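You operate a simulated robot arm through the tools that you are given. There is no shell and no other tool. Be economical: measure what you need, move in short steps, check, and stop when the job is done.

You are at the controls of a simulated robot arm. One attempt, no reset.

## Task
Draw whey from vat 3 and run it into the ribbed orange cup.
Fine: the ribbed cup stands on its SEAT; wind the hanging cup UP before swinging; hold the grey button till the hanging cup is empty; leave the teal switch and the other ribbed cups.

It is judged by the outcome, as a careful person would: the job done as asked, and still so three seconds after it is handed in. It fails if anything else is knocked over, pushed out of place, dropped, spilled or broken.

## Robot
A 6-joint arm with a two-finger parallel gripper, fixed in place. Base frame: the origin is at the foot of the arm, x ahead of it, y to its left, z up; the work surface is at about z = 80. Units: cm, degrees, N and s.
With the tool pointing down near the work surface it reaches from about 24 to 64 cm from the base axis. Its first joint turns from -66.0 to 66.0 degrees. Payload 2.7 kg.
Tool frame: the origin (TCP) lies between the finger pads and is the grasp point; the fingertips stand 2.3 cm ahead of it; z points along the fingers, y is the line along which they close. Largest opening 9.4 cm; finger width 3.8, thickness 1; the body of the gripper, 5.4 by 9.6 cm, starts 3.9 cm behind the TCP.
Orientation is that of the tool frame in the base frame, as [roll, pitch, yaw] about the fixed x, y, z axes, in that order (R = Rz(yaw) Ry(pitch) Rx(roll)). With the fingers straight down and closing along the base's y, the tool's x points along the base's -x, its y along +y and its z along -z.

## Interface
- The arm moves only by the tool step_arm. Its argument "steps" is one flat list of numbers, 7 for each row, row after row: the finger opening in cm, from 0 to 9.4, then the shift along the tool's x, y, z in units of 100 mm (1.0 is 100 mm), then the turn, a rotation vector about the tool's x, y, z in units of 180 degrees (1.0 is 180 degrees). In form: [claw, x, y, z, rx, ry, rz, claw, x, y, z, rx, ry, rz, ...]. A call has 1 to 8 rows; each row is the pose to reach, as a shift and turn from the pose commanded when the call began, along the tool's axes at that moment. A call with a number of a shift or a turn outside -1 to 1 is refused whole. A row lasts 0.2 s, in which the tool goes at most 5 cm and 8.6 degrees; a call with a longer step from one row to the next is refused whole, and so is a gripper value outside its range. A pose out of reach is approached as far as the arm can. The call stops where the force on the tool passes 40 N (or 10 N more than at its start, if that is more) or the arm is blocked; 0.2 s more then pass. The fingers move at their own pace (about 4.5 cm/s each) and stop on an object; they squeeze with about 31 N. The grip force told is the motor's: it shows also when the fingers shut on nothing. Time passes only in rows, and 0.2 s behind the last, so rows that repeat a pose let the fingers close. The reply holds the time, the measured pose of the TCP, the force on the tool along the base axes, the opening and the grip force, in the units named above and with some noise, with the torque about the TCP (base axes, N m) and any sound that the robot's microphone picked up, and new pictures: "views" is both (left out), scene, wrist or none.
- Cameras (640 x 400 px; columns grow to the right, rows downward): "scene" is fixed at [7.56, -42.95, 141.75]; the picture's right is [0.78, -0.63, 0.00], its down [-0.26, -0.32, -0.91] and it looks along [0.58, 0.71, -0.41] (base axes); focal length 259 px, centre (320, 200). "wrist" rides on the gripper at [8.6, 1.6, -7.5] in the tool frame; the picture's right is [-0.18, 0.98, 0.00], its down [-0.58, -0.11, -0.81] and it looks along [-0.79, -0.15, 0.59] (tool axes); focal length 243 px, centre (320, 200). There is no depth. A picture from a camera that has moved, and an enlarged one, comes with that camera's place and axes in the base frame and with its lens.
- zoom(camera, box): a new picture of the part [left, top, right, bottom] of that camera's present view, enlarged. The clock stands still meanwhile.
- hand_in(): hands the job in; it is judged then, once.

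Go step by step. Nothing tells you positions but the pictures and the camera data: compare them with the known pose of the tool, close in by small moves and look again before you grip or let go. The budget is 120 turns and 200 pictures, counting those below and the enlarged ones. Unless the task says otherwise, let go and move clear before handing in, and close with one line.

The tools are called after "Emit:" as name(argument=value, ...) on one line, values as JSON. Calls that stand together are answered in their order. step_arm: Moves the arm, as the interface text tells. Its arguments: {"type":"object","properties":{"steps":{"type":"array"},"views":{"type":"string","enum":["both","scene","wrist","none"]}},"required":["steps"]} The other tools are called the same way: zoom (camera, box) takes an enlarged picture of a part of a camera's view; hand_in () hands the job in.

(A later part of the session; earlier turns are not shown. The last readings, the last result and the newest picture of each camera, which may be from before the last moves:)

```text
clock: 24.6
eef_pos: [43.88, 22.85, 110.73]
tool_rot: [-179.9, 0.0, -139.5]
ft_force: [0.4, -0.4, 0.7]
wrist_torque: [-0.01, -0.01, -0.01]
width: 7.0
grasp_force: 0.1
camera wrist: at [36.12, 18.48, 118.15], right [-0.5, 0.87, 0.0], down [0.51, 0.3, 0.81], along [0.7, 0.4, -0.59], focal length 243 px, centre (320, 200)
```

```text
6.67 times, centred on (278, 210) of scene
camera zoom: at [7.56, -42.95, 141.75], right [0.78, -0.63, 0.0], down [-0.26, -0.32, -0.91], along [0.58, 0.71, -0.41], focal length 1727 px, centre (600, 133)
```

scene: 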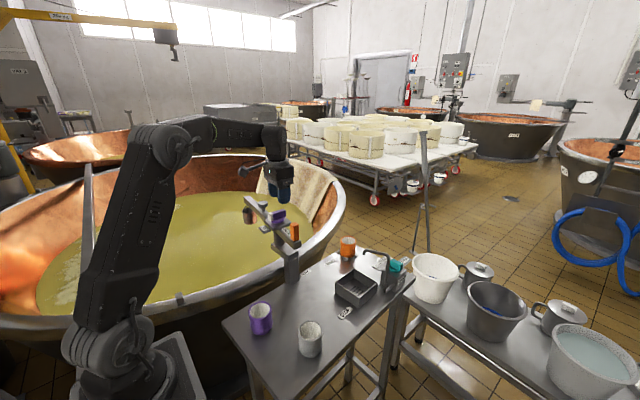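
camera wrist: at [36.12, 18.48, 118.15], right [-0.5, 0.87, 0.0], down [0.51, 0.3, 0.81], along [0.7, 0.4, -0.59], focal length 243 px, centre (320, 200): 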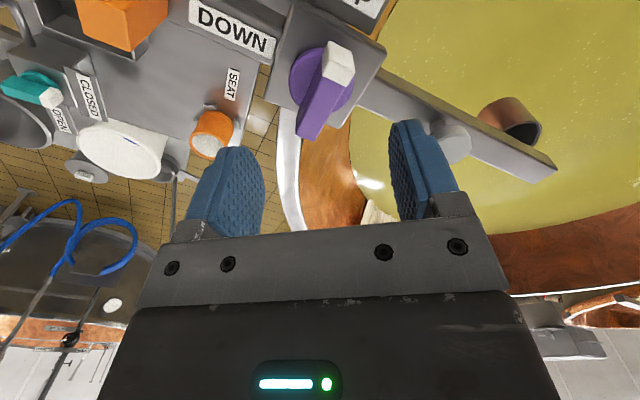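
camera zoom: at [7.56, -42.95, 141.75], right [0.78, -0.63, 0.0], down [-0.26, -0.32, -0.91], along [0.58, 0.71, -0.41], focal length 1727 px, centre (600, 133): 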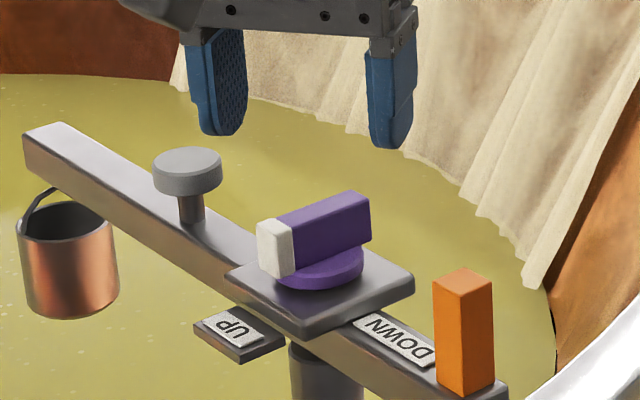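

The pointer is still on UP and the whole boom turned about 14° instead, with the cup still over the whey. I'll align with the bar again, grip it squarely and turn more slowly.

Emit:
step_arm(steps=[5, 0, 0, 0, 0, 0, 0.043, 5, 0, 0, 0, 0, 0, 0.086, 5, 0, 0, 0, 0, 0, 0.129, 5, 0, 0, 0, 0, 0, 0.165, 5, 0, 0, 0.3, 0, 0, 0.165, 5, 0, 0, 0.3, 0, 0, 0.165], views="wrist")

Emit:
zoom(camera="wrist", box=[200, 0, 460, 240])

```text
clock: 26.0
eef_pos: [43.7, 22.86, 107.73]
tool_rot: [180.0, 0.1, -169.2]
ft_force: [-0.7, 0.1, -0.1]
wrist_torque: [0.0, 0.01, 0.01]
width: 5.0
grasp_force: 0.2
camera wrist: at [34.93, 22.85, 115.03], right [0.0, 1.0, 0.0], down [0.59, 0.0, 0.81], along [0.81, 0.0, -0.59], focal length 243 px, centre (320, 200)
```

wrist: 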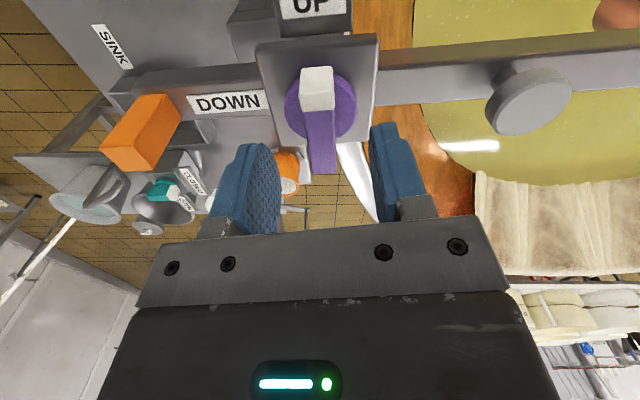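

```text
1.67 times, centred on (330, 120) of wrist
camera zoom: at [34.93, 22.85, 115.03], right [0.0, 1.0, 0.0], down [0.59, 0.0, 0.81], along [0.81, 0.0, -0.59], focal length 404 px, centre (303, 333)
```

zoom: 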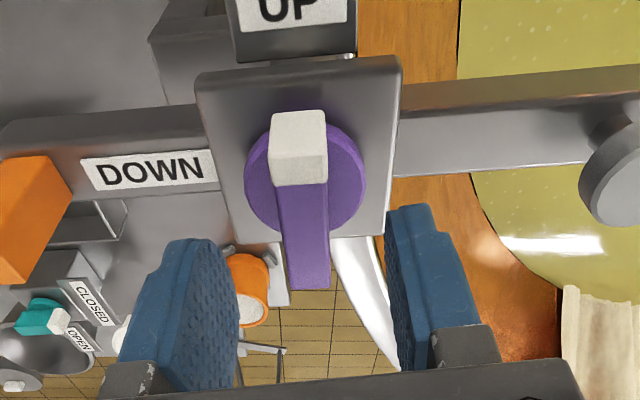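

Emit:
step_arm(steps=[5, 0, 0, 0.1, 0, 0, 0.042, 5, 0, 0, 0.31, 0, 0, 0.042, 0.8, 0, 0, 0.31, 0, 0, 0.042, 0.8, 0, 0, 0.31, 0, 0, 0.042, 0.8, 0, 0, 0.31, 0, 0, 0.042, 0.8, 0, 0, 0.31, 0, 0, 0.042], views="none")

Emit:
zoom(camera="wrist", box=[200, 40, 460, 240])

```text
clock: 27.4
eef_pos: [43.72, 22.86, 104.51]
tool_rot: [180.0, 0.2, -176.7]
ft_force: [-3.2, 2.6, 1.2]
wrist_torque: [0.14, 0.0, 0.01]
width: 4.27
grasp_force: 44.9
```

```text
2.00 times, centred on (330, 140) of wrist
camera zoom: at [34.97, 24.04, 111.96], right [0.13, 0.99, 0.0], down [0.58, -0.08, 0.81], along [0.8, -0.1, -0.59], focal length 485 px, centre (300, 320)
```

zoom: 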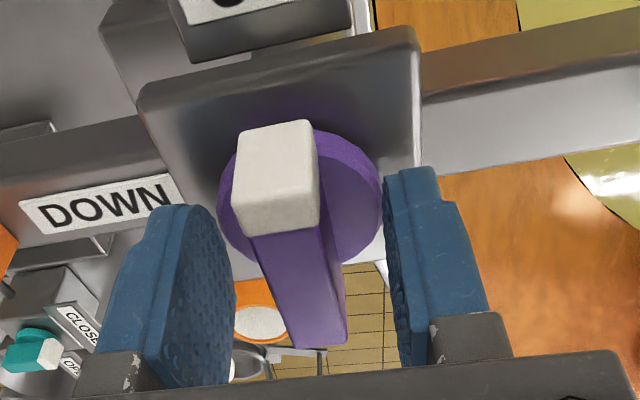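

Emit:
step_arm(steps=[5, 0, 0, 0, 0, 0, 0, 5, 0, 0, -0.03, 0, 0, 0, 0.8, 0, 0, -0.03, 0, 0, 0, 0.8, 0, 0, -0.03, 0, 0, 0, 0.8, 0, 0, -0.03, 0, 0, 0, 0.8, 0, 0, -0.03, 0, 0, 0, 0.8, 0, 0, -0.03, 0, 0, 0], views="none")

Emit:
step_arm(steps=[0.8, 0, 0, 0, 0, 0, -0.008, 0.8, 0, 0, 0, 0, 0, -0.016, 0.8, 0, 0, 0, 0, 0, -0.024, 0.8, 0, 0, 0, 0, 0, -0.032], views="wrist")

Emit:
zoom(camera="wrist", box=[200, 0, 460, 240])

```text
clock: 29.0
eef_pos: [43.67, 22.83, 104.85]
tool_rot: [-180.0, 0.1, -176.7]
ft_force: [-0.2, 2.1, -0.3]
wrist_torque: [0.03, -0.21, 0.12]
width: 1.59
grasp_force: 45.2
```

```text
clock: 30.0
eef_pos: [43.69, 22.75, 104.86]
tool_rot: [180.0, 0.1, -171.1]
ft_force: [3.0, 5.5, 0.0]
wrist_torque: [0.15, 0.28, -2.17]
width: 1.8
grasp_force: 44.3
camera wrist: at [34.93, 23.19, 112.25], right [0.03, 1.0, 0.0], down [0.59, -0.02, 0.81], along [0.81, -0.02, -0.59], focal length 243 px, centre (320, 200)
```

wrist: 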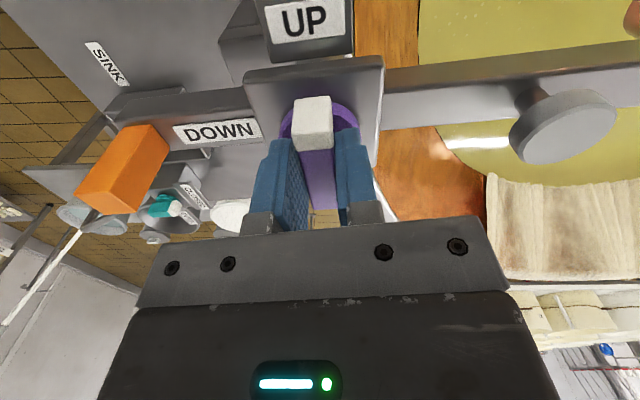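

```text
1.67 times, centred on (330, 120) of wrist
camera zoom: at [34.93, 23.19, 112.25], right [0.03, 1.0, 0.0], down [0.59, -0.02, 0.81], along [0.81, -0.02, -0.59], focal length 404 px, centre (303, 333)
```

zoom: 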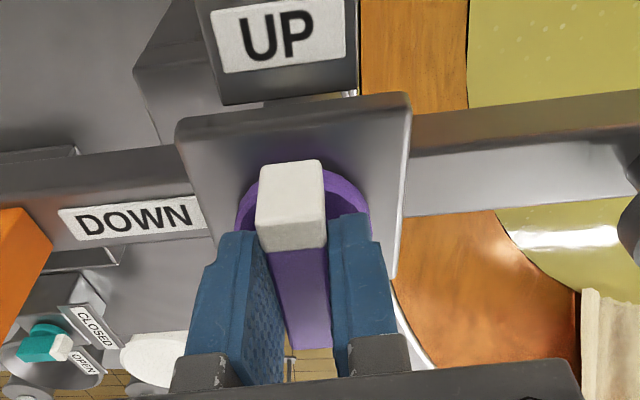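

Turning CCW builds over 2 N·m with no knob motion. I'll ease back and test the other sense gently to feel whether it is freer.

Emit:
step_arm(steps=[0.8, 0, 0, 0, 0, 0, 0.016, 0.8, 0, 0, 0, 0, 0, 0.032, 0.8, 0, 0, 0, 0, 0, 0.042, 0.8, 0, 0, 0, 0, 0, 0.052, 0.8, 0, 0, 0, 0, 0, 0.062], views="wrist")

Emit:
zoom(camera="wrist", box=[200, 0, 460, 240])

```text
clock: 31.2
eef_pos: [43.72, 22.91, 104.85]
tool_rot: [180.0, 0.0, 177.9]
ft_force: [-1.7, 4.9, 3.2]
wrist_torque: [-0.24, 0.46, 0.15]
width: 1.62
grasp_force: 44.7
camera wrist: at [35.1, 24.87, 112.25], right [0.22, 0.98, 0.0], down [0.58, -0.13, 0.81], along [0.79, -0.18, -0.59], focal length 243 px, centre (320, 200)
```

wrist: 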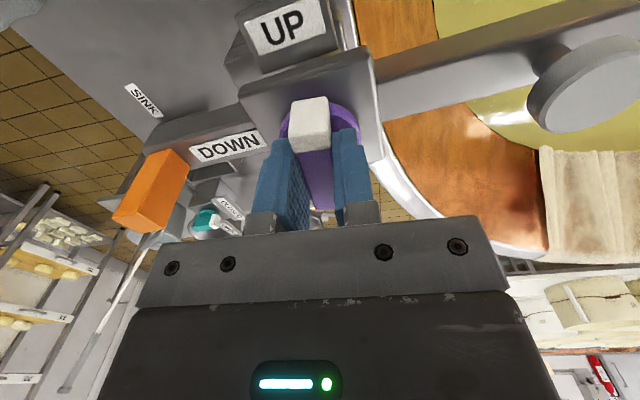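

```text
1.67 times, centred on (330, 120) of wrist
camera zoom: at [35.1, 24.87, 112.25], right [0.22, 0.98, 0.0], down [0.58, -0.13, 0.81], along [0.79, -0.18, -0.59], focal length 404 px, centre (303, 333)
```

zoom: 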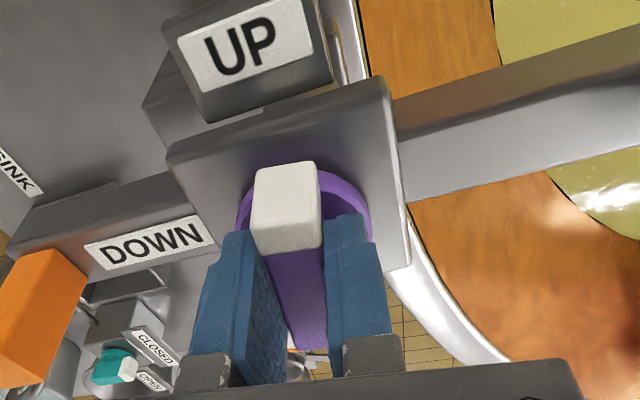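

Clockwise turns freely while the boom stays. I'll check what the cup does with a little more of that.

Emit:
step_arm(steps=[0.8, 0, 0, 0, 0, 0, 0.025, 0.8, 0, 0, 0, 0, 0, 0.05, 0.8, 0, 0, 0, 0, 0, 0.075, 0.8, 0, 0, 0, 0, 0, 0.1], views="wrist")

Emit:
zoom(camera="scene", box=[220, 180, 316, 240])

```text
clock: 32.2
eef_pos: [43.77, 22.89, 104.89]
tool_rot: [-179.9, 0.2, 159.7]
ft_force: [-8.2, 6.7, 1.8]
wrist_torque: [-0.26, -0.49, 0.07]
width: 1.6
grasp_force: 45.5
camera wrist: at [36.13, 27.44, 112.25], right [0.51, 0.86, 0.0], down [0.51, -0.3, 0.81], along [0.69, -0.41, -0.59], focal length 243 px, centre (320, 200)
```

wrist: 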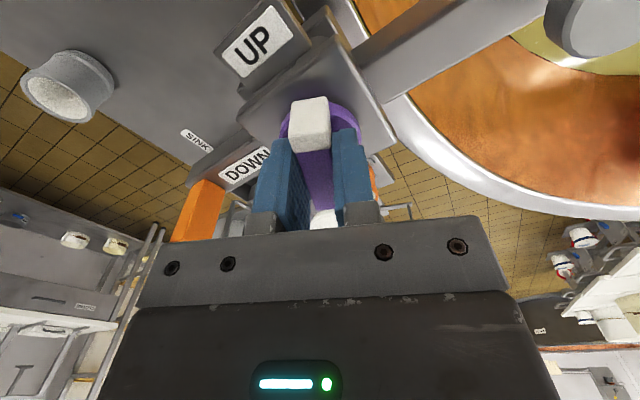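

```text
6.67 times, centred on (268, 210) of scene
camera zoom: at [7.53, -42.92, 141.76], right [0.78, -0.63, 0.0], down [-0.26, -0.32, -0.91], along [0.58, 0.71, -0.41], focal length 1727 px, centre (667, 133)
```

zoom: 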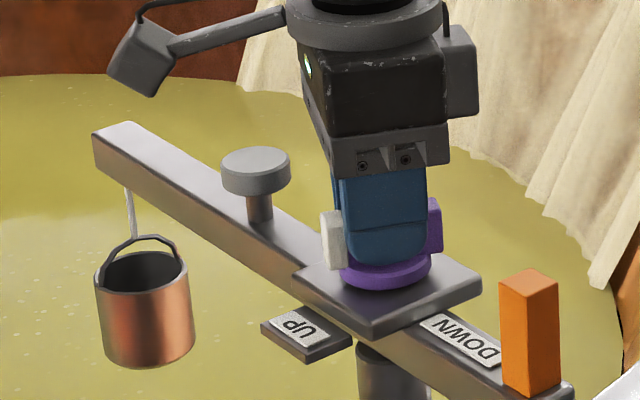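

The cup lowers as the knob turns clockwise, so it is a winch and UP was simply its end stop. I'll keep winding down.

Emit:
step_arm(steps=[0.8, 0, 0, 0, 0, 0, 0.035, 0.8, 0, 0, 0, 0, 0, 0.07, 0.8, 0, 0, 0, 0, 0, 0.105, 0.8, 0, 0, 0, 0, 0, 0.14, 0.8, 0, 0, 0, 0, 0, 0.175, 0.8, 0, 0, 0, 0, 0, 0.21, 0.8, 0, 0, 0, 0, 0, 0.245, 0.8, 0, 0, 0, 0, 0, 0.28], views="none")

Emit:
zoom(camera="scene", box=[220, 180, 316, 240])

```text
clock: 34.0
eef_pos: [43.62, 22.83, 104.85]
tool_rot: [179.8, 0.0, 109.5]
ft_force: [-4.8, 15.9, 1.7]
wrist_torque: [-1.25, -0.22, 0.06]
width: 1.6
grasp_force: 45.0
```

```text
6.67 times, centred on (268, 210) of scene
camera zoom: at [7.54, -42.89, 141.76], right [0.78, -0.63, 0.0], down [-0.26, -0.32, -0.91], along [0.58, 0.71, -0.41], focal length 1727 px, centre (667, 133)
```

zoom: 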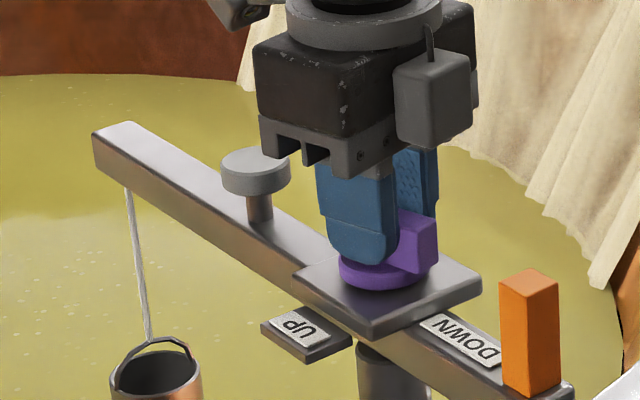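

Emit:
step_arm(steps=[0.8, 0, 0, 0, 0, 0, 0.035, 0.8, 0, 0, 0, 0, 0, 0.07, 0.8, 0, 0, 0, 0, 0, 0.105, 0.8, 0, 0, 0, 0, 0, 0.14, 0.8, 0, 0, 0, 0, 0, 0.175, 0.8, 0, 0, 0, 0, 0, 0.21], views="none")

Emit:
zoom(camera="scene", box=[200, 180, 320, 255])

```text
clock: 35.4
eef_pos: [43.68, 22.85, 104.81]
tool_rot: [179.8, -0.1, 71.5]
ft_force: [0.5, 16.7, 5.3]
wrist_torque: [-1.0, 0.8, 0.06]
width: 1.6
grasp_force: 44.9
```

```text
5.33 times, centred on (260, 218) of scene
camera zoom: at [7.56, -42.89, 141.76], right [0.78, -0.63, 0.0], down [-0.26, -0.32, -0.91], along [0.58, 0.71, -0.41], focal length 1381 px, centre (640, 107)
```

zoom: 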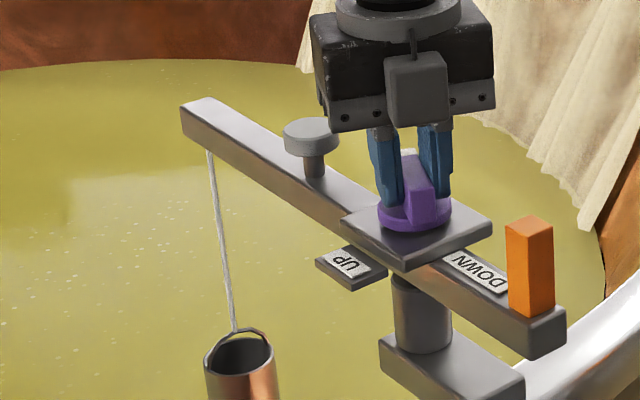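

Emit:
step_arm(steps=[0.8, 0, 0, 0, 0, 0, 0.035, 0.8, 0, 0, 0, 0, 0, 0.07, 0.8, 0, 0, 0, 0, 0, 0.105, 0.8, 0, 0, 0, 0, 0, 0.14, 0.8, 0, 0, 0, 0, 0, 0.175, 0.8, 0, 0, 0, 0, 0, 0.21], views="none")

Emit:
zoom(camera="scene", box=[200, 180, 360, 280])

```text
clock: 36.7
eef_pos: [43.89, 22.79, 104.83]
tool_rot: [-178.9, -0.5, 39.8]
ft_force: [-2.4, 8.7, 0.8]
wrist_torque: [-1.07, -0.04, 0.04]
width: 1.63
grasp_force: 44.8
out of reach, approached as far as the arm can: row 6
stopped in row 6: the force on the tool passed its limit at 66 N (the readings are from after the stop); the commanded pose is now the measured one
```

```text
4.00 times, centred on (280, 230) of scene
camera zoom: at [7.55, -42.92, 141.76], right [0.78, -0.63, 0.0], down [-0.26, -0.32, -0.91], along [0.58, 0.71, -0.41], focal length 1036 px, centre (480, 80)
```

zoom: 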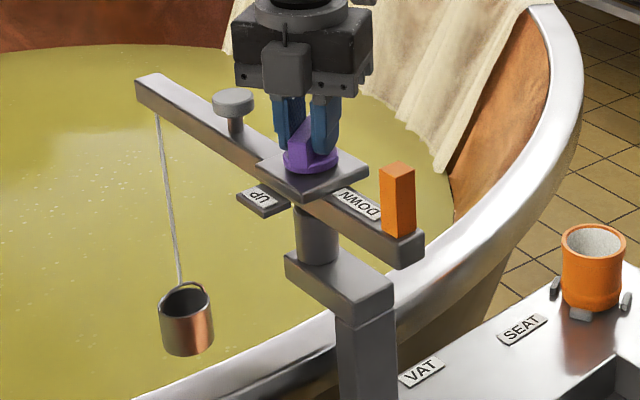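

The wrist joint reached its limit with the cup well down but not yet in the whey. I'll let go, swing the gripper 180° the other way above the knob and regrip.

Emit:
step_arm(steps=[5, 0, 0, 0, 0, 0, 0, 5, 0, 0, 0, 0, 0, 0, 5, 0, 0, -0.2, 0, 0, 0, 5, 0, 0, -0.3, 0, 0, -0.047, 5, 0, 0, -0.3, 0, 0, -0.094, 5, 0, 0, -0.3, 0, 0, -0.141, 5, 0, 0, -0.3, 0, 0, -0.188, 5, 0, 0, -0.3, 0, 0, -0.235], views="none")

Emit:
step_arm(steps=[5, 0, 0, 0, 0, 0, -0.047, 5, 0, 0, 0, 0, 0, -0.094, 5, 0, 0, 0, 0, 0, -0.141, 5, 0, 0, 0, 0, 0, -0.188, 5, 0, 0, 0, 0, 0, -0.235, 5, 0, 0, 0, 0, 0, -0.282, 5, 0, 0, 0, 0, 0, -0.329, 5, 0, 0, 0, 0, 0, -0.376], views="none")

Emit:
step_arm(steps=[5, 0, 0, 0, 0, 0, -0.047, 5, 0, 0, 0, 0, 0, -0.094, 5, 0, 0, 0, 0, 0, -0.141, 5, 0, 0, 0, 0, 0, -0.188, 5, 0, 0, 0, 0, 0, -0.235, 5, 0, 0, 0, 0, 0, -0.282, 5, 0, 0, 0, 0, 0, -0.329, 5, 0, 0, 0, 0, 0, -0.376], views="wrist")

Emit:
zoom(camera="scene", box=[200, 180, 360, 280])

```text
clock: 38.5
eef_pos: [43.81, 22.66, 107.82]
tool_rot: [-179.4, -1.1, 82.2]
ft_force: [0.9, -0.2, 0.4]
wrist_torque: [0.0, -0.01, -0.01]
width: 5.01
grasp_force: 0.0
```

```text
clock: 40.3
eef_pos: [43.84, 22.68, 107.96]
tool_rot: [179.1, -0.9, 149.9]
ft_force: [0.4, 0.2, 0.3]
wrist_torque: [0.02, -0.01, 0.0]
width: 4.99
grasp_force: 0.1
```

```text
clock: 42.1
eef_pos: [43.9, 22.72, 107.74]
tool_rot: [179.0, 0.4, -142.4]
ft_force: [-0.4, 0.1, 0.1]
wrist_torque: [0.0, 0.01, -0.01]
width: 5.0
grasp_force: 0.0
camera wrist: at [36.05, 18.62, 115.19], right [-0.45, 0.89, 0.02], down [0.53, 0.25, 0.81], along [0.71, 0.38, -0.59], focal length 243 px, centre (320, 200)
```

wrist: 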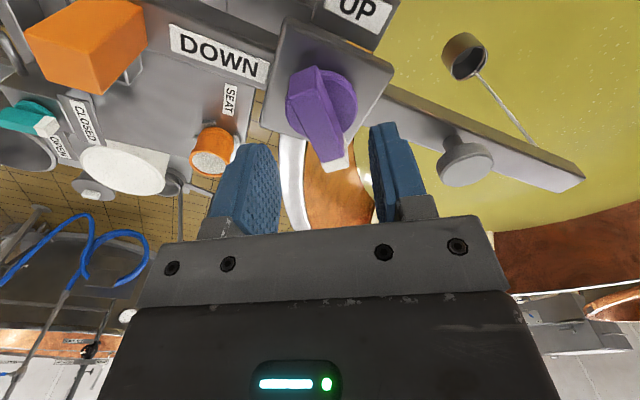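

```text
4.00 times, centred on (280, 230) of scene
camera zoom: at [7.56, -42.95, 141.75], right [0.78, -0.63, 0.0], down [-0.26, -0.32, -0.91], along [0.58, 0.71, -0.41], focal length 1036 px, centre (480, 80)
```

zoom: 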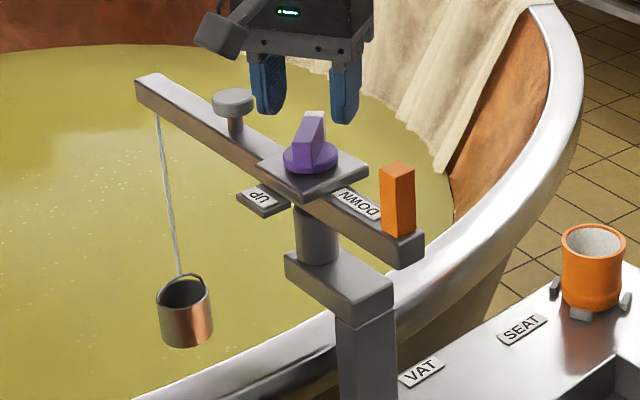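

Emit:
step_arm(steps=[5, 0, 0.018, 0.1, 0, 0, -0.044, 5, 0, 0.018, 0.29, 0, 0, -0.044, 0.8, 0, 0.018, 0.29, 0, 0, -0.044, 0.8, 0, 0.018, 0.29, 0, 0, -0.044, 0.8, 0, 0.018, 0.29, 0, 0, -0.044, 0.8, 0, 0.018, 0.29, 0, 0, -0.044], views="wrist")

```text
clock: 43.5
eef_pos: [43.78, 22.88, 104.98]
tool_rot: [178.9, 0.5, -134.8]
ft_force: [2.9, -5.2, -3.4]
wrist_torque: [-0.25, -1.18, 0.08]
width: 1.62
grasp_force: 45.1
camera wrist: at [36.61, 17.8, 112.3], right [-0.57, 0.82, 0.02], down [0.49, 0.32, 0.81], along [0.66, 0.47, -0.59], focal length 243 px, centre (320, 200)
```

wrist: 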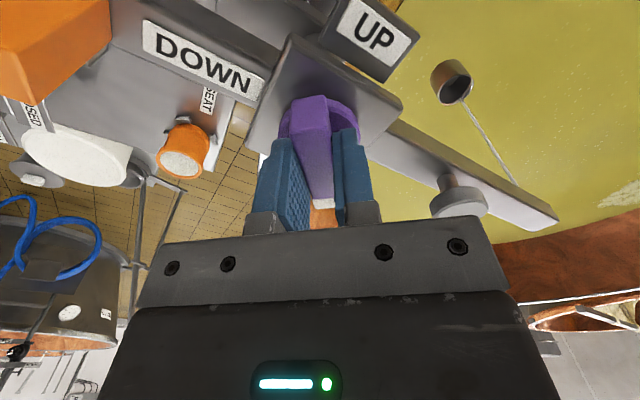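

Gripped again. Winding further down.

Emit:
step_arm(steps=[0.8, 0, 0, 0, 0, 0, 0.035, 0.8, 0, 0, 0, 0, 0, 0.07, 0.8, 0, 0, 0, 0, 0, 0.105, 0.8, 0, 0, 0, 0, 0, 0.14, 0.8, 0, 0, 0, 0, 0, 0.175, 0.8, 0, 0, 0, 0, 0, 0.21, 0.8, 0, 0, 0, 0, 0, 0.245, 0.8, 0, 0, 0, 0, 0, 0.28], views="none")

Emit:
zoom(camera="scene", box=[200, 180, 360, 280])

```text
clock: 45.3
eef_pos: [43.76, 22.79, 105.02]
tool_rot: [179.0, -0.4, 174.9]
ft_force: [13.4, -5.9, -7.1]
wrist_torque: [-1.03, -1.52, 0.08]
width: 1.59
grasp_force: 45.0
```

```text
4.00 times, centred on (280, 230) of scene
camera zoom: at [7.61, -42.95, 141.74], right [0.78, -0.63, 0.0], down [-0.26, -0.32, -0.91], along [0.57, 0.71, -0.41], focal length 1036 px, centre (480, 80)
```

zoom: 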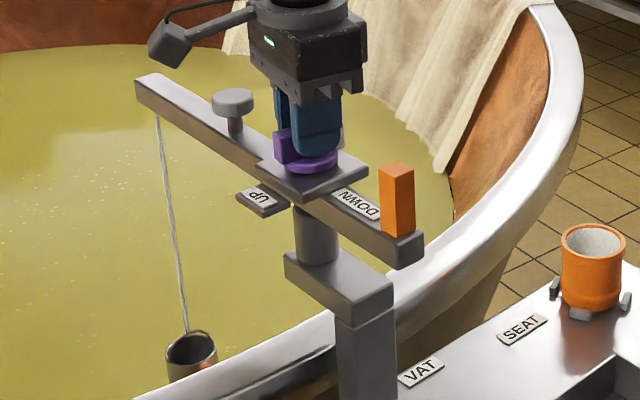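

Emit:
step_arm(steps=[0.8, 0, 0, 0, 0, 0, 0.035, 0.8, 0, 0, 0, 0, 0, 0.07, 0.8, 0, 0, 0, 0, 0, 0.105, 0.8, 0, 0, 0, 0, 0, 0.14, 0.8, 0, 0, 0, 0, 0, 0.175, 0.8, 0, 0, 0, 0, 0, 0.21, 0.8, 0, 0, 0, 0, 0, 0.245, 0.8, 0, 0, 0, 0, 0, 0.28], views="wrist")

Emit:
zoom(camera="scene", box=[200, 180, 360, 280])

```text
clock: 47.1
eef_pos: [43.87, 22.83, 105.04]
tool_rot: [179.8, -1.0, 124.5]
ft_force: [11.9, -9.7, 1.2]
wrist_torque: [-1.4, -0.33, 0.07]
width: 1.6
grasp_force: 44.6
camera wrist: at [40.27, 30.79, 112.53], right [0.91, 0.4, 0.0], down [0.24, -0.55, 0.8], along [0.32, -0.73, -0.61], focal length 243 px, centre (320, 200)
```

wrist: 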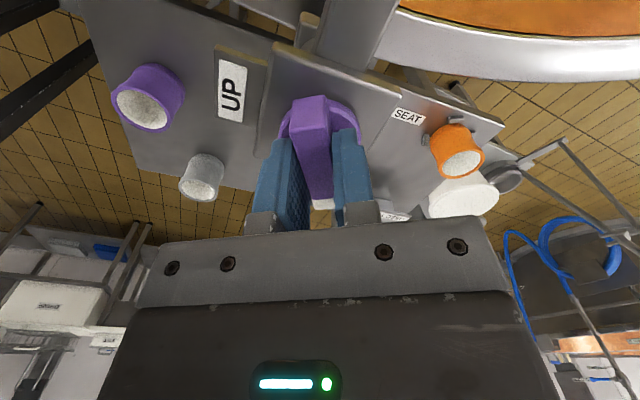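

```text
4.00 times, centred on (280, 230) of scene
camera zoom: at [7.59, -42.97, 141.74], right [0.78, -0.63, 0.0], down [-0.26, -0.32, -0.91], along [0.58, 0.71, -0.41], focal length 1036 px, centre (480, 80)
```

zoom: 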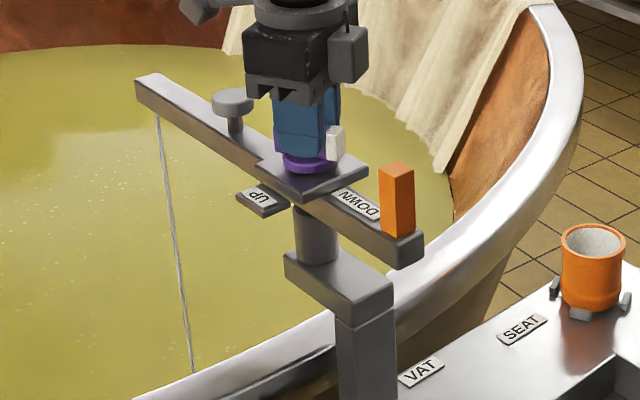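

Emit:
step_arm(steps=[0.8, 0, 0, 0, 0, 0, 0.03, 0.8, 0, 0, 0, 0, 0, 0.06, 0.8, 0, 0, 0, 0, 0, 0.09, 0.8, 0, 0, 0, 0, 0, 0.12, 0.8, 0, 0, 0, 0, 0, 0.14], views="scene")

Emit:
zoom(camera="scene", box=[200, 200, 360, 300])

```text
clock: 48.3
eef_pos: [43.72, 22.78, 104.98]
tool_rot: [-179.8, -1.1, 99.2]
ft_force: [4.4, -14.9, 1.8]
wrist_torque: [-0.39, -0.79, 0.01]
width: 1.58
grasp_force: 44.9
```

scene: 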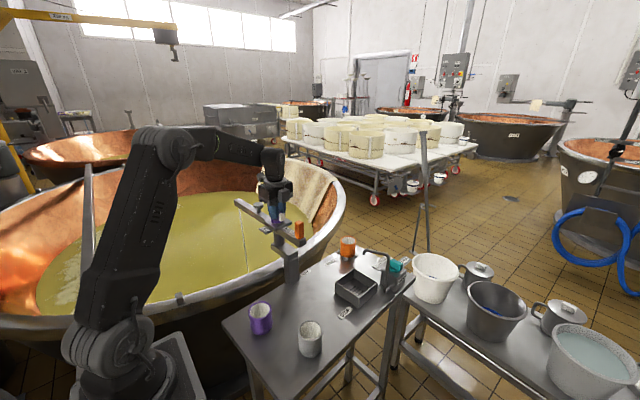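

```text
4.00 times, centred on (280, 250) of scene
camera zoom: at [7.57, -42.99, 141.73], right [0.78, -0.63, 0.0], down [-0.26, -0.32, -0.91], along [0.58, 0.71, -0.41], focal length 1036 px, centre (480, 0)
```

zoom: 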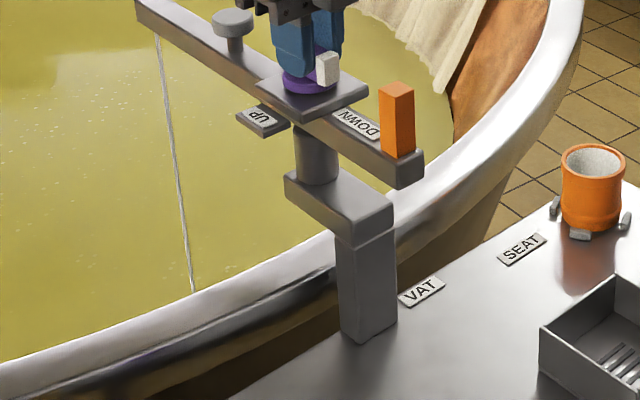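

The pointer is practically at DOWN, with the cup out of sight behind the rim. I'll nudge to the end, pause for filling, then start winding up and check the contents when the cup reappears.

Emit:
step_arm(steps=[0.8, 0, 0, 0, 0, 0, 0.012, 0.8, 0, 0, 0, 0, 0, 0.024, 0.8, 0, 0, 0, 0, 0, 0.024, 0.8, 0, 0, 0, 0, 0, 0.024, 0.8, 0, 0, 0, 0, 0, 0.024, 0.8, 0, 0, 0, 0, 0, 0.024, 0.8, 0, 0, 0, 0, 0, 0.024], views="wrist")

Emit:
zoom(camera="scene", box=[200, 200, 360, 300])

```text
clock: 49.9
eef_pos: [43.73, 22.84, 105.06]
tool_rot: [-179.7, -1.2, 95.0]
ft_force: [0.1, -17.1, 2.1]
wrist_torque: [-0.53, -0.6, -0.02]
width: 1.59
grasp_force: 44.7
camera wrist: at [44.66, 31.48, 112.53], right [1.0, -0.1, -0.01], down [-0.05, -0.6, 0.8], along [-0.08, -0.79, -0.61], focal length 243 px, centre (320, 200)
```

wrist: 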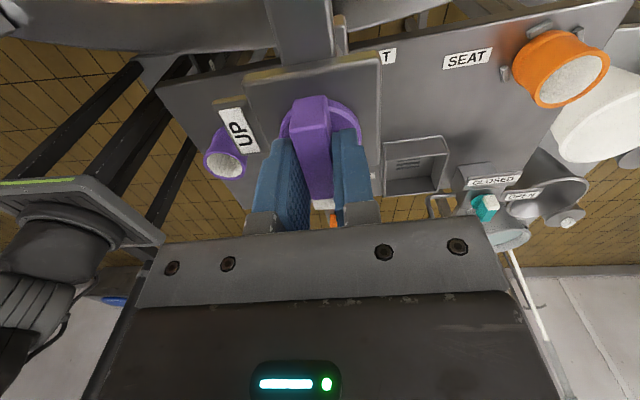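

```text
4.00 times, centred on (280, 250) of scene
camera zoom: at [7.55, -43.0, 141.73], right [0.78, -0.63, 0.0], down [-0.26, -0.32, -0.91], along [0.58, 0.71, -0.41], focal length 1036 px, centre (480, 0)
```

zoom: 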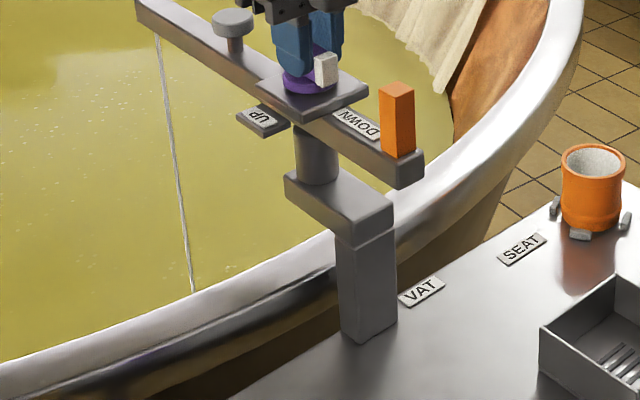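

I need to see where the cup is, so I'll release, lift and turn the gripper until the wrist camera faces the vat.

Emit:
step_arm(steps=[5, 0, 0, 0, 0, 0, 0, 5, 0, 0, 0, 0, 0, 0, 5, 0, 0, -0.2, 0, 0, 0, 5, 0, 0, -0.3, 0, 0, -0.047, 5, 0, 0, -0.3, 0, 0, -0.094, 5, 0, 0, -0.3, 0, 0, -0.141, 5, 0, 0, -0.3, 0, 0, -0.188, 5, 0, 0, -0.3, 0, 0, -0.235], views="none")

Emit:
step_arm(steps=[5, 0, 0, 0, 0, 0, -0.047, 5, 0, 0, 0, 0, 0, -0.094, 5, 0, 0, 0, 0, 0, -0.141, 5, 0, 0, 0, 0, 0, -0.188, 5, 0, 0, 0, 0, 0, -0.235, 5, 0, 0, 0, 0, 0, -0.282, 5, 0, 0, 0, 0, 0, -0.329, 5, 0, 0, 0, 0, 0, -0.376], views="none")

Emit:
step_arm(steps=[5, 0, 0, 0, 0, 0, -0.047, 5, 0, 0, 0, 0, 0, -0.094, 5, 0, 0, 0, 0, 0, -0.141, 5, 0, 0, 0, 0, 0, -0.188, 5, 0, 0, 0, 0, 0, -0.235, 5, 0, 0, 0, 0, 0, -0.282, 5, 0, 0, 0, 0, 0, -0.329, 5, 0, 0, 0, 0, 0, -0.376], views="wrist")

```text
clock: 51.7
eef_pos: [43.77, 22.78, 107.9]
tool_rot: [179.6, -1.2, 137.5]
ft_force: [-0.2, 0.7, 0.0]
wrist_torque: [0.04, 0.01, -0.01]
width: 5.0
grasp_force: 0.1
```

```text
clock: 53.5
eef_pos: [43.71, 22.86, 108.0]
tool_rot: [178.8, 0.1, -154.9]
ft_force: [-0.8, -0.2, 1.1]
wrist_torque: [-0.01, 0.0, -0.01]
width: 5.01
grasp_force: 0.0
```

```text
clock: 55.3
eef_pos: [43.78, 22.9, 107.9]
tool_rot: [179.5, 1.2, -87.2]
ft_force: [0.1, 0.1, 0.8]
wrist_torque: [-0.01, 0.0, 0.0]
width: 4.99
grasp_force: 0.1
camera wrist: at [42.63, 14.0, 115.18], right [-0.99, 0.14, 0.01], down [0.09, 0.57, 0.82], along [0.1, 0.81, -0.58], focal length 243 px, centre (320, 200)
```

wrist: 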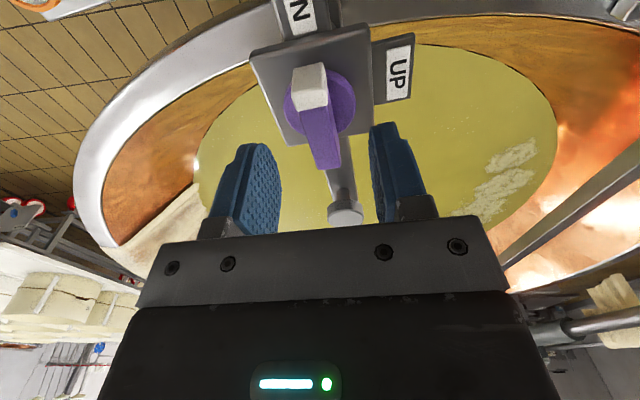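

Emit:
zoom(camera="wrist", box=[270, 130, 410, 240])

```text
3.64 times, centred on (340, 185) of wrist
camera zoom: at [42.63, 14.0, 115.18], right [-0.99, 0.14, 0.01], down [0.09, 0.57, 0.82], along [0.1, 0.81, -0.58], focal length 882 px, centre (247, 254)
```

zoom: 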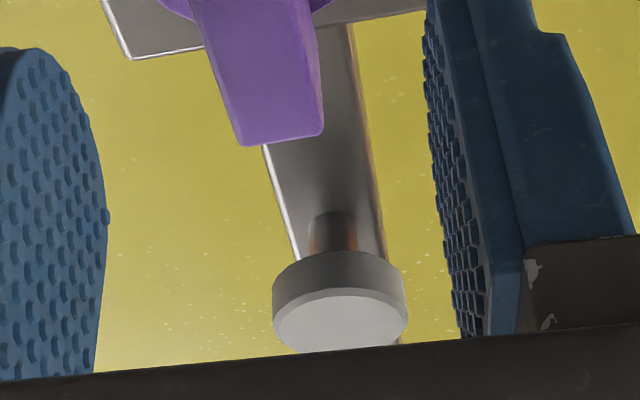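

Emit:
step_arm(steps=[5, 0, 0, -0.3, 0, 0, 0, 5, -0.1, 0.33, -0.6, 0, 0, 0, 5, -0.2, 0.66, -0.7, 0, 0, 0, 5, -0.3, 0.98, -0.7, 0, 0, 0], views="wrist")

Emit:
zoom(camera="wrist", box=[150, 0, 430, 200])

```text
clock: 56.3
eef_pos: [33.83, 25.17, 115.02]
tool_rot: [179.7, 1.1, -87.4]
ft_force: [0.0, 0.4, 0.0]
wrist_torque: [0.0, -0.01, 0.0]
width: 4.99
grasp_force: 0.1
camera wrist: at [32.68, 16.35, 122.28], right [-0.99, 0.14, 0.01], down [0.09, 0.57, 0.82], along [0.11, 0.81, -0.58], focal length 243 px, centre (320, 200)
```

wrist: 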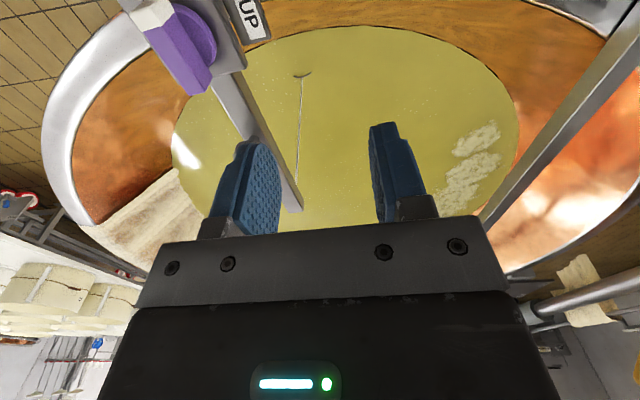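

```text
2.00 times, centred on (290, 100) of wrist
camera zoom: at [32.68, 16.35, 122.28], right [-0.99, 0.14, 0.01], down [0.09, 0.57, 0.82], along [0.11, 0.81, -0.58], focal length 485 px, centre (380, 400)
```

zoom: 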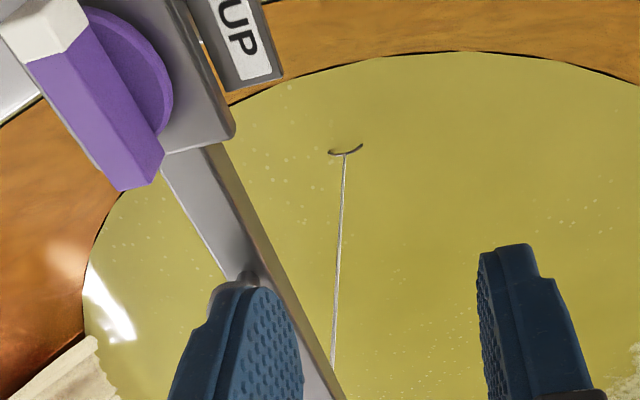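

The cup is fully submerged with only its bail showing, so it has filled. Now I'll return to the knob, with the gripper turned so that I have room to wind it up counter-clockwise.

Emit:
step_arm(steps=[5, 0.03, -0.12, 0, 0, 0, 0.047, 5, 0.06, -0.24, 0, 0, 0, 0.094, 5, 0.09, -0.36, 0, 0, 0, 0.141, 5, 0.12, -0.48, 0, 0, 0, 0.188, 5, 0.15, -0.6, 0, 0, 0, 0.235, 5, 0.19, -0.72, 0, 0, 0, 0.282, 5, 0.23, -0.85, 0, 0, 0, 0.329, 5, 0.27, -0.98, 0, 0, 0, 0.376], views="none")

Emit:
step_arm(steps=[5, 0, 0, 0, 0, 0, 0.047, 5, 0, 0, 0, 0, 0, 0.094, 5, 0, 0, 0, 0, 0, 0.141, 5, 0, 0, 0, 0, 0, 0.188, 5, 0, 0, 0, 0, 0, 0.235, 5, 0, 0, 0, 0, 0, 0.282, 5, 0, 0, 0, 0, 0, 0.329, 5, 0, 0, 0, 0, 0, 0.376], views="none")

Emit:
step_arm(steps=[5, 0, 0, 0, 0, 0, 0.047, 5, 0, 0, 0.2, 0, 0, 0.094, 5, 0, 0, 0.4, 0, 0, 0.141, 5, 0, 0, 0.6, 0, 0, 0.188, 5, 0, 0, 0.7, 0, 0, 0.235], views="wrist")

```text
clock: 58.1
eef_pos: [43.77, 22.93, 115.03]
tool_rot: [178.7, 0.1, -155.1]
ft_force: [-0.5, -0.7, 0.3]
wrist_torque: [0.01, 0.0, -0.01]
width: 5.0
grasp_force: 0.1
```

```text
clock: 59.9
eef_pos: [43.84, 22.97, 114.95]
tool_rot: [179.5, -1.1, 137.1]
ft_force: [0.3, -0.5, 0.1]
wrist_torque: [-0.01, 0.01, 0.02]
width: 4.99
grasp_force: 0.0
```

```text
clock: 61.1
eef_pos: [43.7, 23.05, 107.98]
tool_rot: [-179.8, -1.1, 94.8]
ft_force: [0.0, 0.4, 0.5]
wrist_torque: [0.02, 0.0, 0.01]
width: 5.01
grasp_force: 0.0
camera wrist: at [44.72, 31.75, 115.51], right [0.99, -0.1, -0.01], down [-0.05, -0.6, 0.8], along [-0.09, -0.79, -0.61], focal length 243 px, centre (320, 200)
```

wrist: 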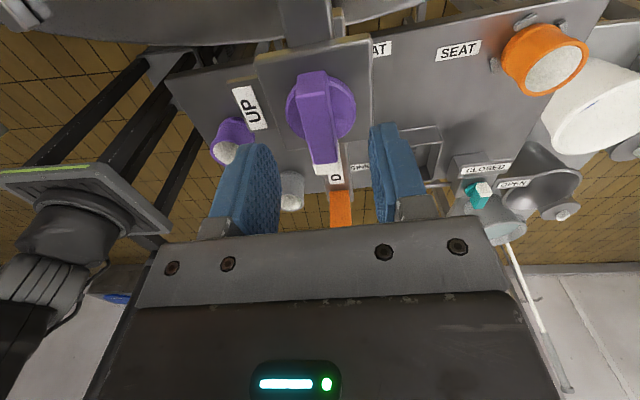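

Emit:
step_arm(steps=[5, -0.02, 0, 0.15, 0, 0, 0, 5, -0.02, 0, 0.305, 0, 0, 0, 0.8, -0.02, 0, 0.305, 0, 0, 0, 0.8, -0.02, 0, 0.305, 0, 0, 0, 0.8, -0.02, 0, 0.305, 0, 0, 0, 0.8, -0.02, 0, 0.305, 0, 0, 0], views="none")

```text
clock: 62.5
eef_pos: [43.66, 22.92, 104.95]
tool_rot: [-179.7, -1.3, 95.0]
ft_force: [-4.7, -3.1, -1.6]
wrist_torque: [0.46, -0.64, -0.01]
width: 1.59
grasp_force: 45.0
```

Bar gripped squarely. Now winding UP counter-clockwise.

Emit:
step_arm(steps=[0.8, 0, 0, 0, 0, 0, -0.035, 0.8, 0, 0, 0, 0, 0, -0.07, 0.8, 0, 0, 0, 0, 0, -0.105, 0.8, 0, 0, 0, 0, 0, -0.14, 0.8, 0, 0, 0, 0, 0, -0.175, 0.8, 0, 0, 0, 0, 0, -0.21, 0.8, 0, 0, 0, 0, 0, -0.245, 0.8, 0, 0, 0, 0, 0, -0.28], views="none")

Emit:
step_arm(steps=[0.8, 0, 0, 0, 0, 0, -0.035, 0.8, 0, 0, 0, 0, 0, -0.07, 0.8, 0, 0, 0, 0, 0, -0.105, 0.8, 0, 0, 0, 0, 0, -0.14, 0.8, 0, 0, 0, 0, 0, -0.175, 0.8, 0, 0, 0, 0, 0, -0.21, 0.8, 0, 0, 0, 0, 0, -0.245, 0.8, 0, 0, 0, 0, 0, -0.28], views="none")

Emit:
zoom(camera="scene", box=[200, 180, 360, 280])

```text
clock: 64.3
eef_pos: [43.65, 22.86, 104.92]
tool_rot: [179.5, -1.1, 145.5]
ft_force: [-8.6, -11.0, 11.3]
wrist_torque: [0.03, 1.87, -0.06]
width: 1.58
grasp_force: 45.6
```

```text
clock: 66.1
eef_pos: [43.63, 22.84, 104.95]
tool_rot: [179.0, -0.3, -164.1]
ft_force: [-4.4, -21.0, 7.8]
wrist_torque: [-1.52, 1.12, -0.05]
width: 1.59
grasp_force: 44.9
```

```text
4.00 times, centred on (280, 230) of scene
camera zoom: at [7.53, -43.01, 141.73], right [0.78, -0.63, 0.0], down [-0.26, -0.32, -0.91], along [0.58, 0.71, -0.41], focal length 1036 px, centre (480, 80)
```

zoom: 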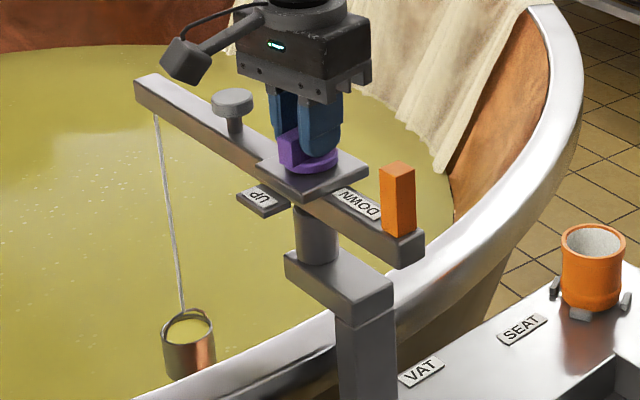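

The cup is coming up full of whey. Continuing to wind up.

Emit:
step_arm(steps=[0.8, 0, -0.01, 0, 0, 0, -0.035, 0.8, 0, -0.01, 0, 0, 0, -0.07, 0.8, 0, -0.01, 0, 0, 0, -0.105, 0.8, 0, -0.01, 0, 0, 0, -0.14, 0.8, 0, -0.01, 0, 0, 0, -0.175, 0.8, 0, -0.01, 0, 0, 0, -0.21, 0.8, 0, -0.01, 0, 0, 0, -0.245, 0.8, 0, -0.01, 0, 0, 0, -0.28], views="none")

Emit:
step_arm(steps=[0.8, 0, 0, 0, 0, 0, -0.035, 0.8, 0, 0, 0, 0, 0, -0.07, 0.8, 0, 0, 0, 0, 0, -0.105, 0.8, 0, 0, 0, 0, 0, -0.14, 0.8, 0, 0, 0, 0, 0, -0.175, 0.8, 0, 0, 0, 0, 0, -0.21, 0.8, 0, 0, 0, 0, 0, -0.245, 0.8, 0, 0, 0, 0, 0, -0.28], views="none")

Emit:
zoom(camera="scene", box=[200, 180, 360, 280])

```text
clock: 67.9
eef_pos: [43.66, 22.72, 104.89]
tool_rot: [179.2, 0.7, -113.5]
ft_force: [-5.3, -19.2, 2.7]
wrist_torque: [-1.75, -0.11, -0.04]
width: 1.6
grasp_force: 44.2
```

```text
clock: 69.7
eef_pos: [43.61, 22.71, 105.01]
tool_rot: [-179.8, 1.1, -63.3]
ft_force: [1.2, -21.6, 2.1]
wrist_torque: [-0.74, 0.42, -0.02]
width: 1.57
grasp_force: 45.3
```

```text
4.00 times, centred on (280, 230) of scene
camera zoom: at [7.56, -43.01, 141.73], right [0.78, -0.63, 0.0], down [-0.26, -0.32, -0.91], along [0.58, 0.71, -0.41], focal length 1036 px, centre (480, 80)
```

zoom: 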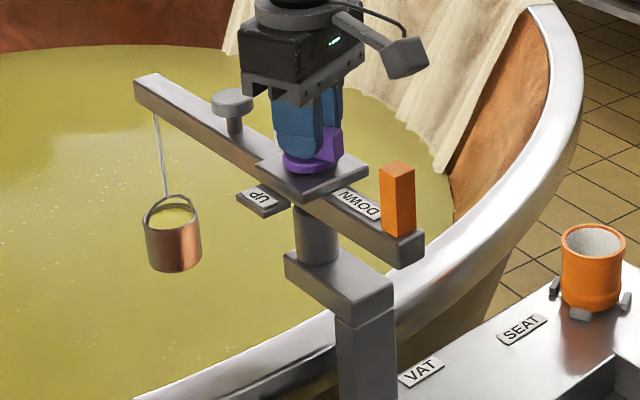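

Emit:
step_arm(steps=[0.8, 0, 0, 0, 0, 0, -0.035, 0.8, 0, 0, 0, 0, 0, -0.07, 0.8, 0, 0, 0, 0, 0, -0.105, 0.8, 0, 0, 0, 0, 0, -0.14, 0.8, 0, 0, 0, 0, 0, -0.175, 0.8, 0, 0, 0, 0, 0, -0.21, 0.8, 0, 0, 0, 0, 0, -0.245], views="none")

Emit:
zoom(camera="scene", box=[200, 180, 360, 280])

```text
clock: 71.3
eef_pos: [43.77, 22.98, 104.94]
tool_rot: [-179.1, 0.7, -19.1]
ft_force: [7.5, -19.1, 5.5]
wrist_torque: [-0.55, 1.62, -0.05]
width: 1.61
grasp_force: 45.2
```

```text
4.00 times, centred on (280, 230) of scene
camera zoom: at [7.58, -43.0, 141.73], right [0.78, -0.63, 0.0], down [-0.26, -0.32, -0.91], along [0.58, 0.71, -0.41], focal length 1036 px, centre (480, 80)
```

zoom: 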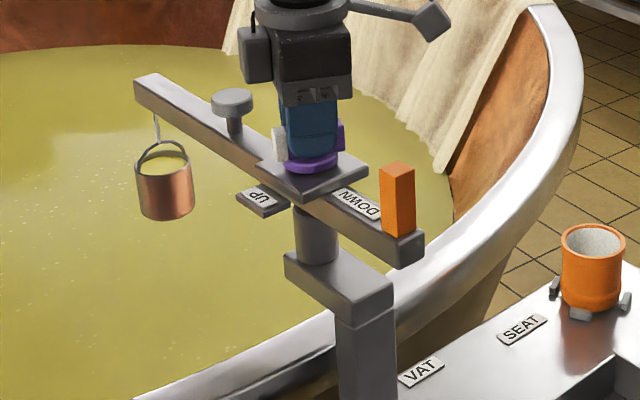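

Emit:
step_arm(steps=[0.8, 0, 0, 0, 0, 0, -0.025, 0.8, 0, 0, 0, 0, 0, -0.05, 0.8, 0, 0, 0, 0, 0, -0.075, 0.8, 0, 0, 0, 0, 0, -0.1, 0.8, 0, 0, 0, 0, 0, -0.12], views="wrist")

Emit:
zoom(camera="scene", box=[220, 180, 316, 240])

```text
clock: 72.5
eef_pos: [43.88, 22.8, 104.9]
tool_rot: [-178.9, 0.3, 2.5]
ft_force: [8.3, -13.6, 6.2]
wrist_torque: [-1.12, 1.16, 0.02]
width: 1.62
grasp_force: 45.1
camera wrist: at [52.55, 21.53, 112.24], right [-0.14, -0.99, -0.02], down [-0.58, 0.07, 0.81], along [-0.8, 0.13, -0.58], focal length 243 px, centre (320, 200)
```

wrist: 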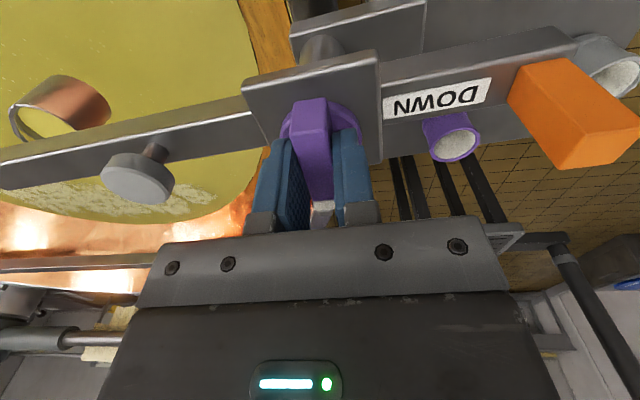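

```text
6.67 times, centred on (268, 210) of scene
camera zoom: at [7.58, -42.99, 141.73], right [0.78, -0.63, 0.0], down [-0.26, -0.32, -0.91], along [0.58, 0.71, -0.41], focal length 1727 px, centre (667, 133)
```

zoom: 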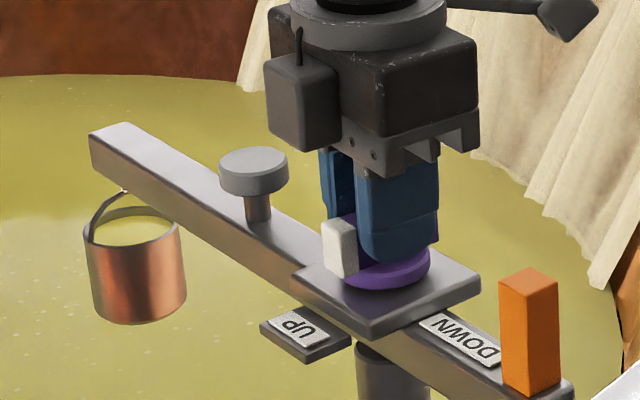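

Cup is almost fully up and full. One last nudge, then I'll release and head for the handle.

Emit:
step_arm(steps=[0.8, 0, 0, 0, 0, 0, -0.007, 0.8, 0, 0, 0, 0, 0, -0.014, 0.8, 0, 0, 0, 0, 0, -0.014], views="none")

Emit:
step_arm(steps=[5, 0, 0, 0, 0, 0, 0, 5, 0, 0, 0, 0, 0, 0, 5, 0, 0, -0.3, 0, 0, 0, 5, 0, 0, -0.6, 0, 0, 0], views="wrist")

Emit:
zoom(camera="scene", box=[220, 180, 316, 240])

```text
clock: 73.3
eef_pos: [43.9, 22.84, 104.97]
tool_rot: [-178.9, 0.2, 4.9]
ft_force: [8.9, -13.0, 6.2]
wrist_torque: [-1.09, 0.88, -0.02]
width: 1.61
grasp_force: 45.1
```

```text
clock: 74.3
eef_pos: [43.82, 22.81, 110.97]
tool_rot: [-178.8, 0.4, 4.7]
ft_force: [-0.4, 0.5, -0.1]
wrist_torque: [-0.01, 0.01, 0.0]
width: 5.0
grasp_force: 0.0
camera wrist: at [52.66, 21.78, 118.2], right [-0.1, -0.99, -0.02], down [-0.58, 0.04, 0.81], along [-0.81, 0.09, -0.58], focal length 243 px, centre (320, 200)
```

wrist: 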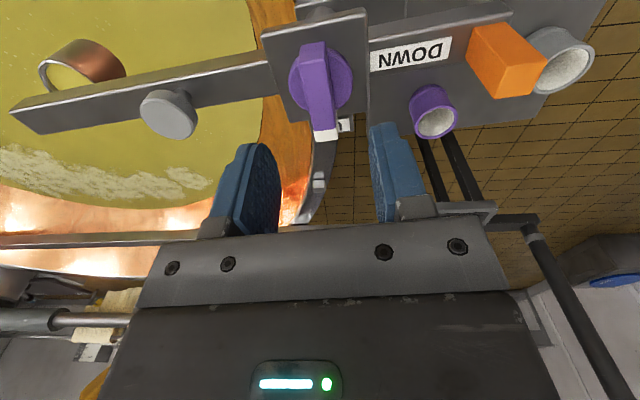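

```text
6.67 times, centred on (268, 210) of scene
camera zoom: at [7.56, -42.95, 141.75], right [0.78, -0.63, 0.0], down [-0.26, -0.32, -0.91], along [0.58, 0.71, -0.41], focal length 1727 px, centre (667, 133)
```

zoom: 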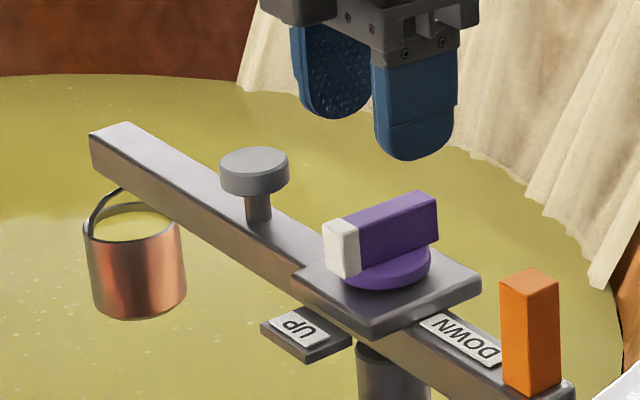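

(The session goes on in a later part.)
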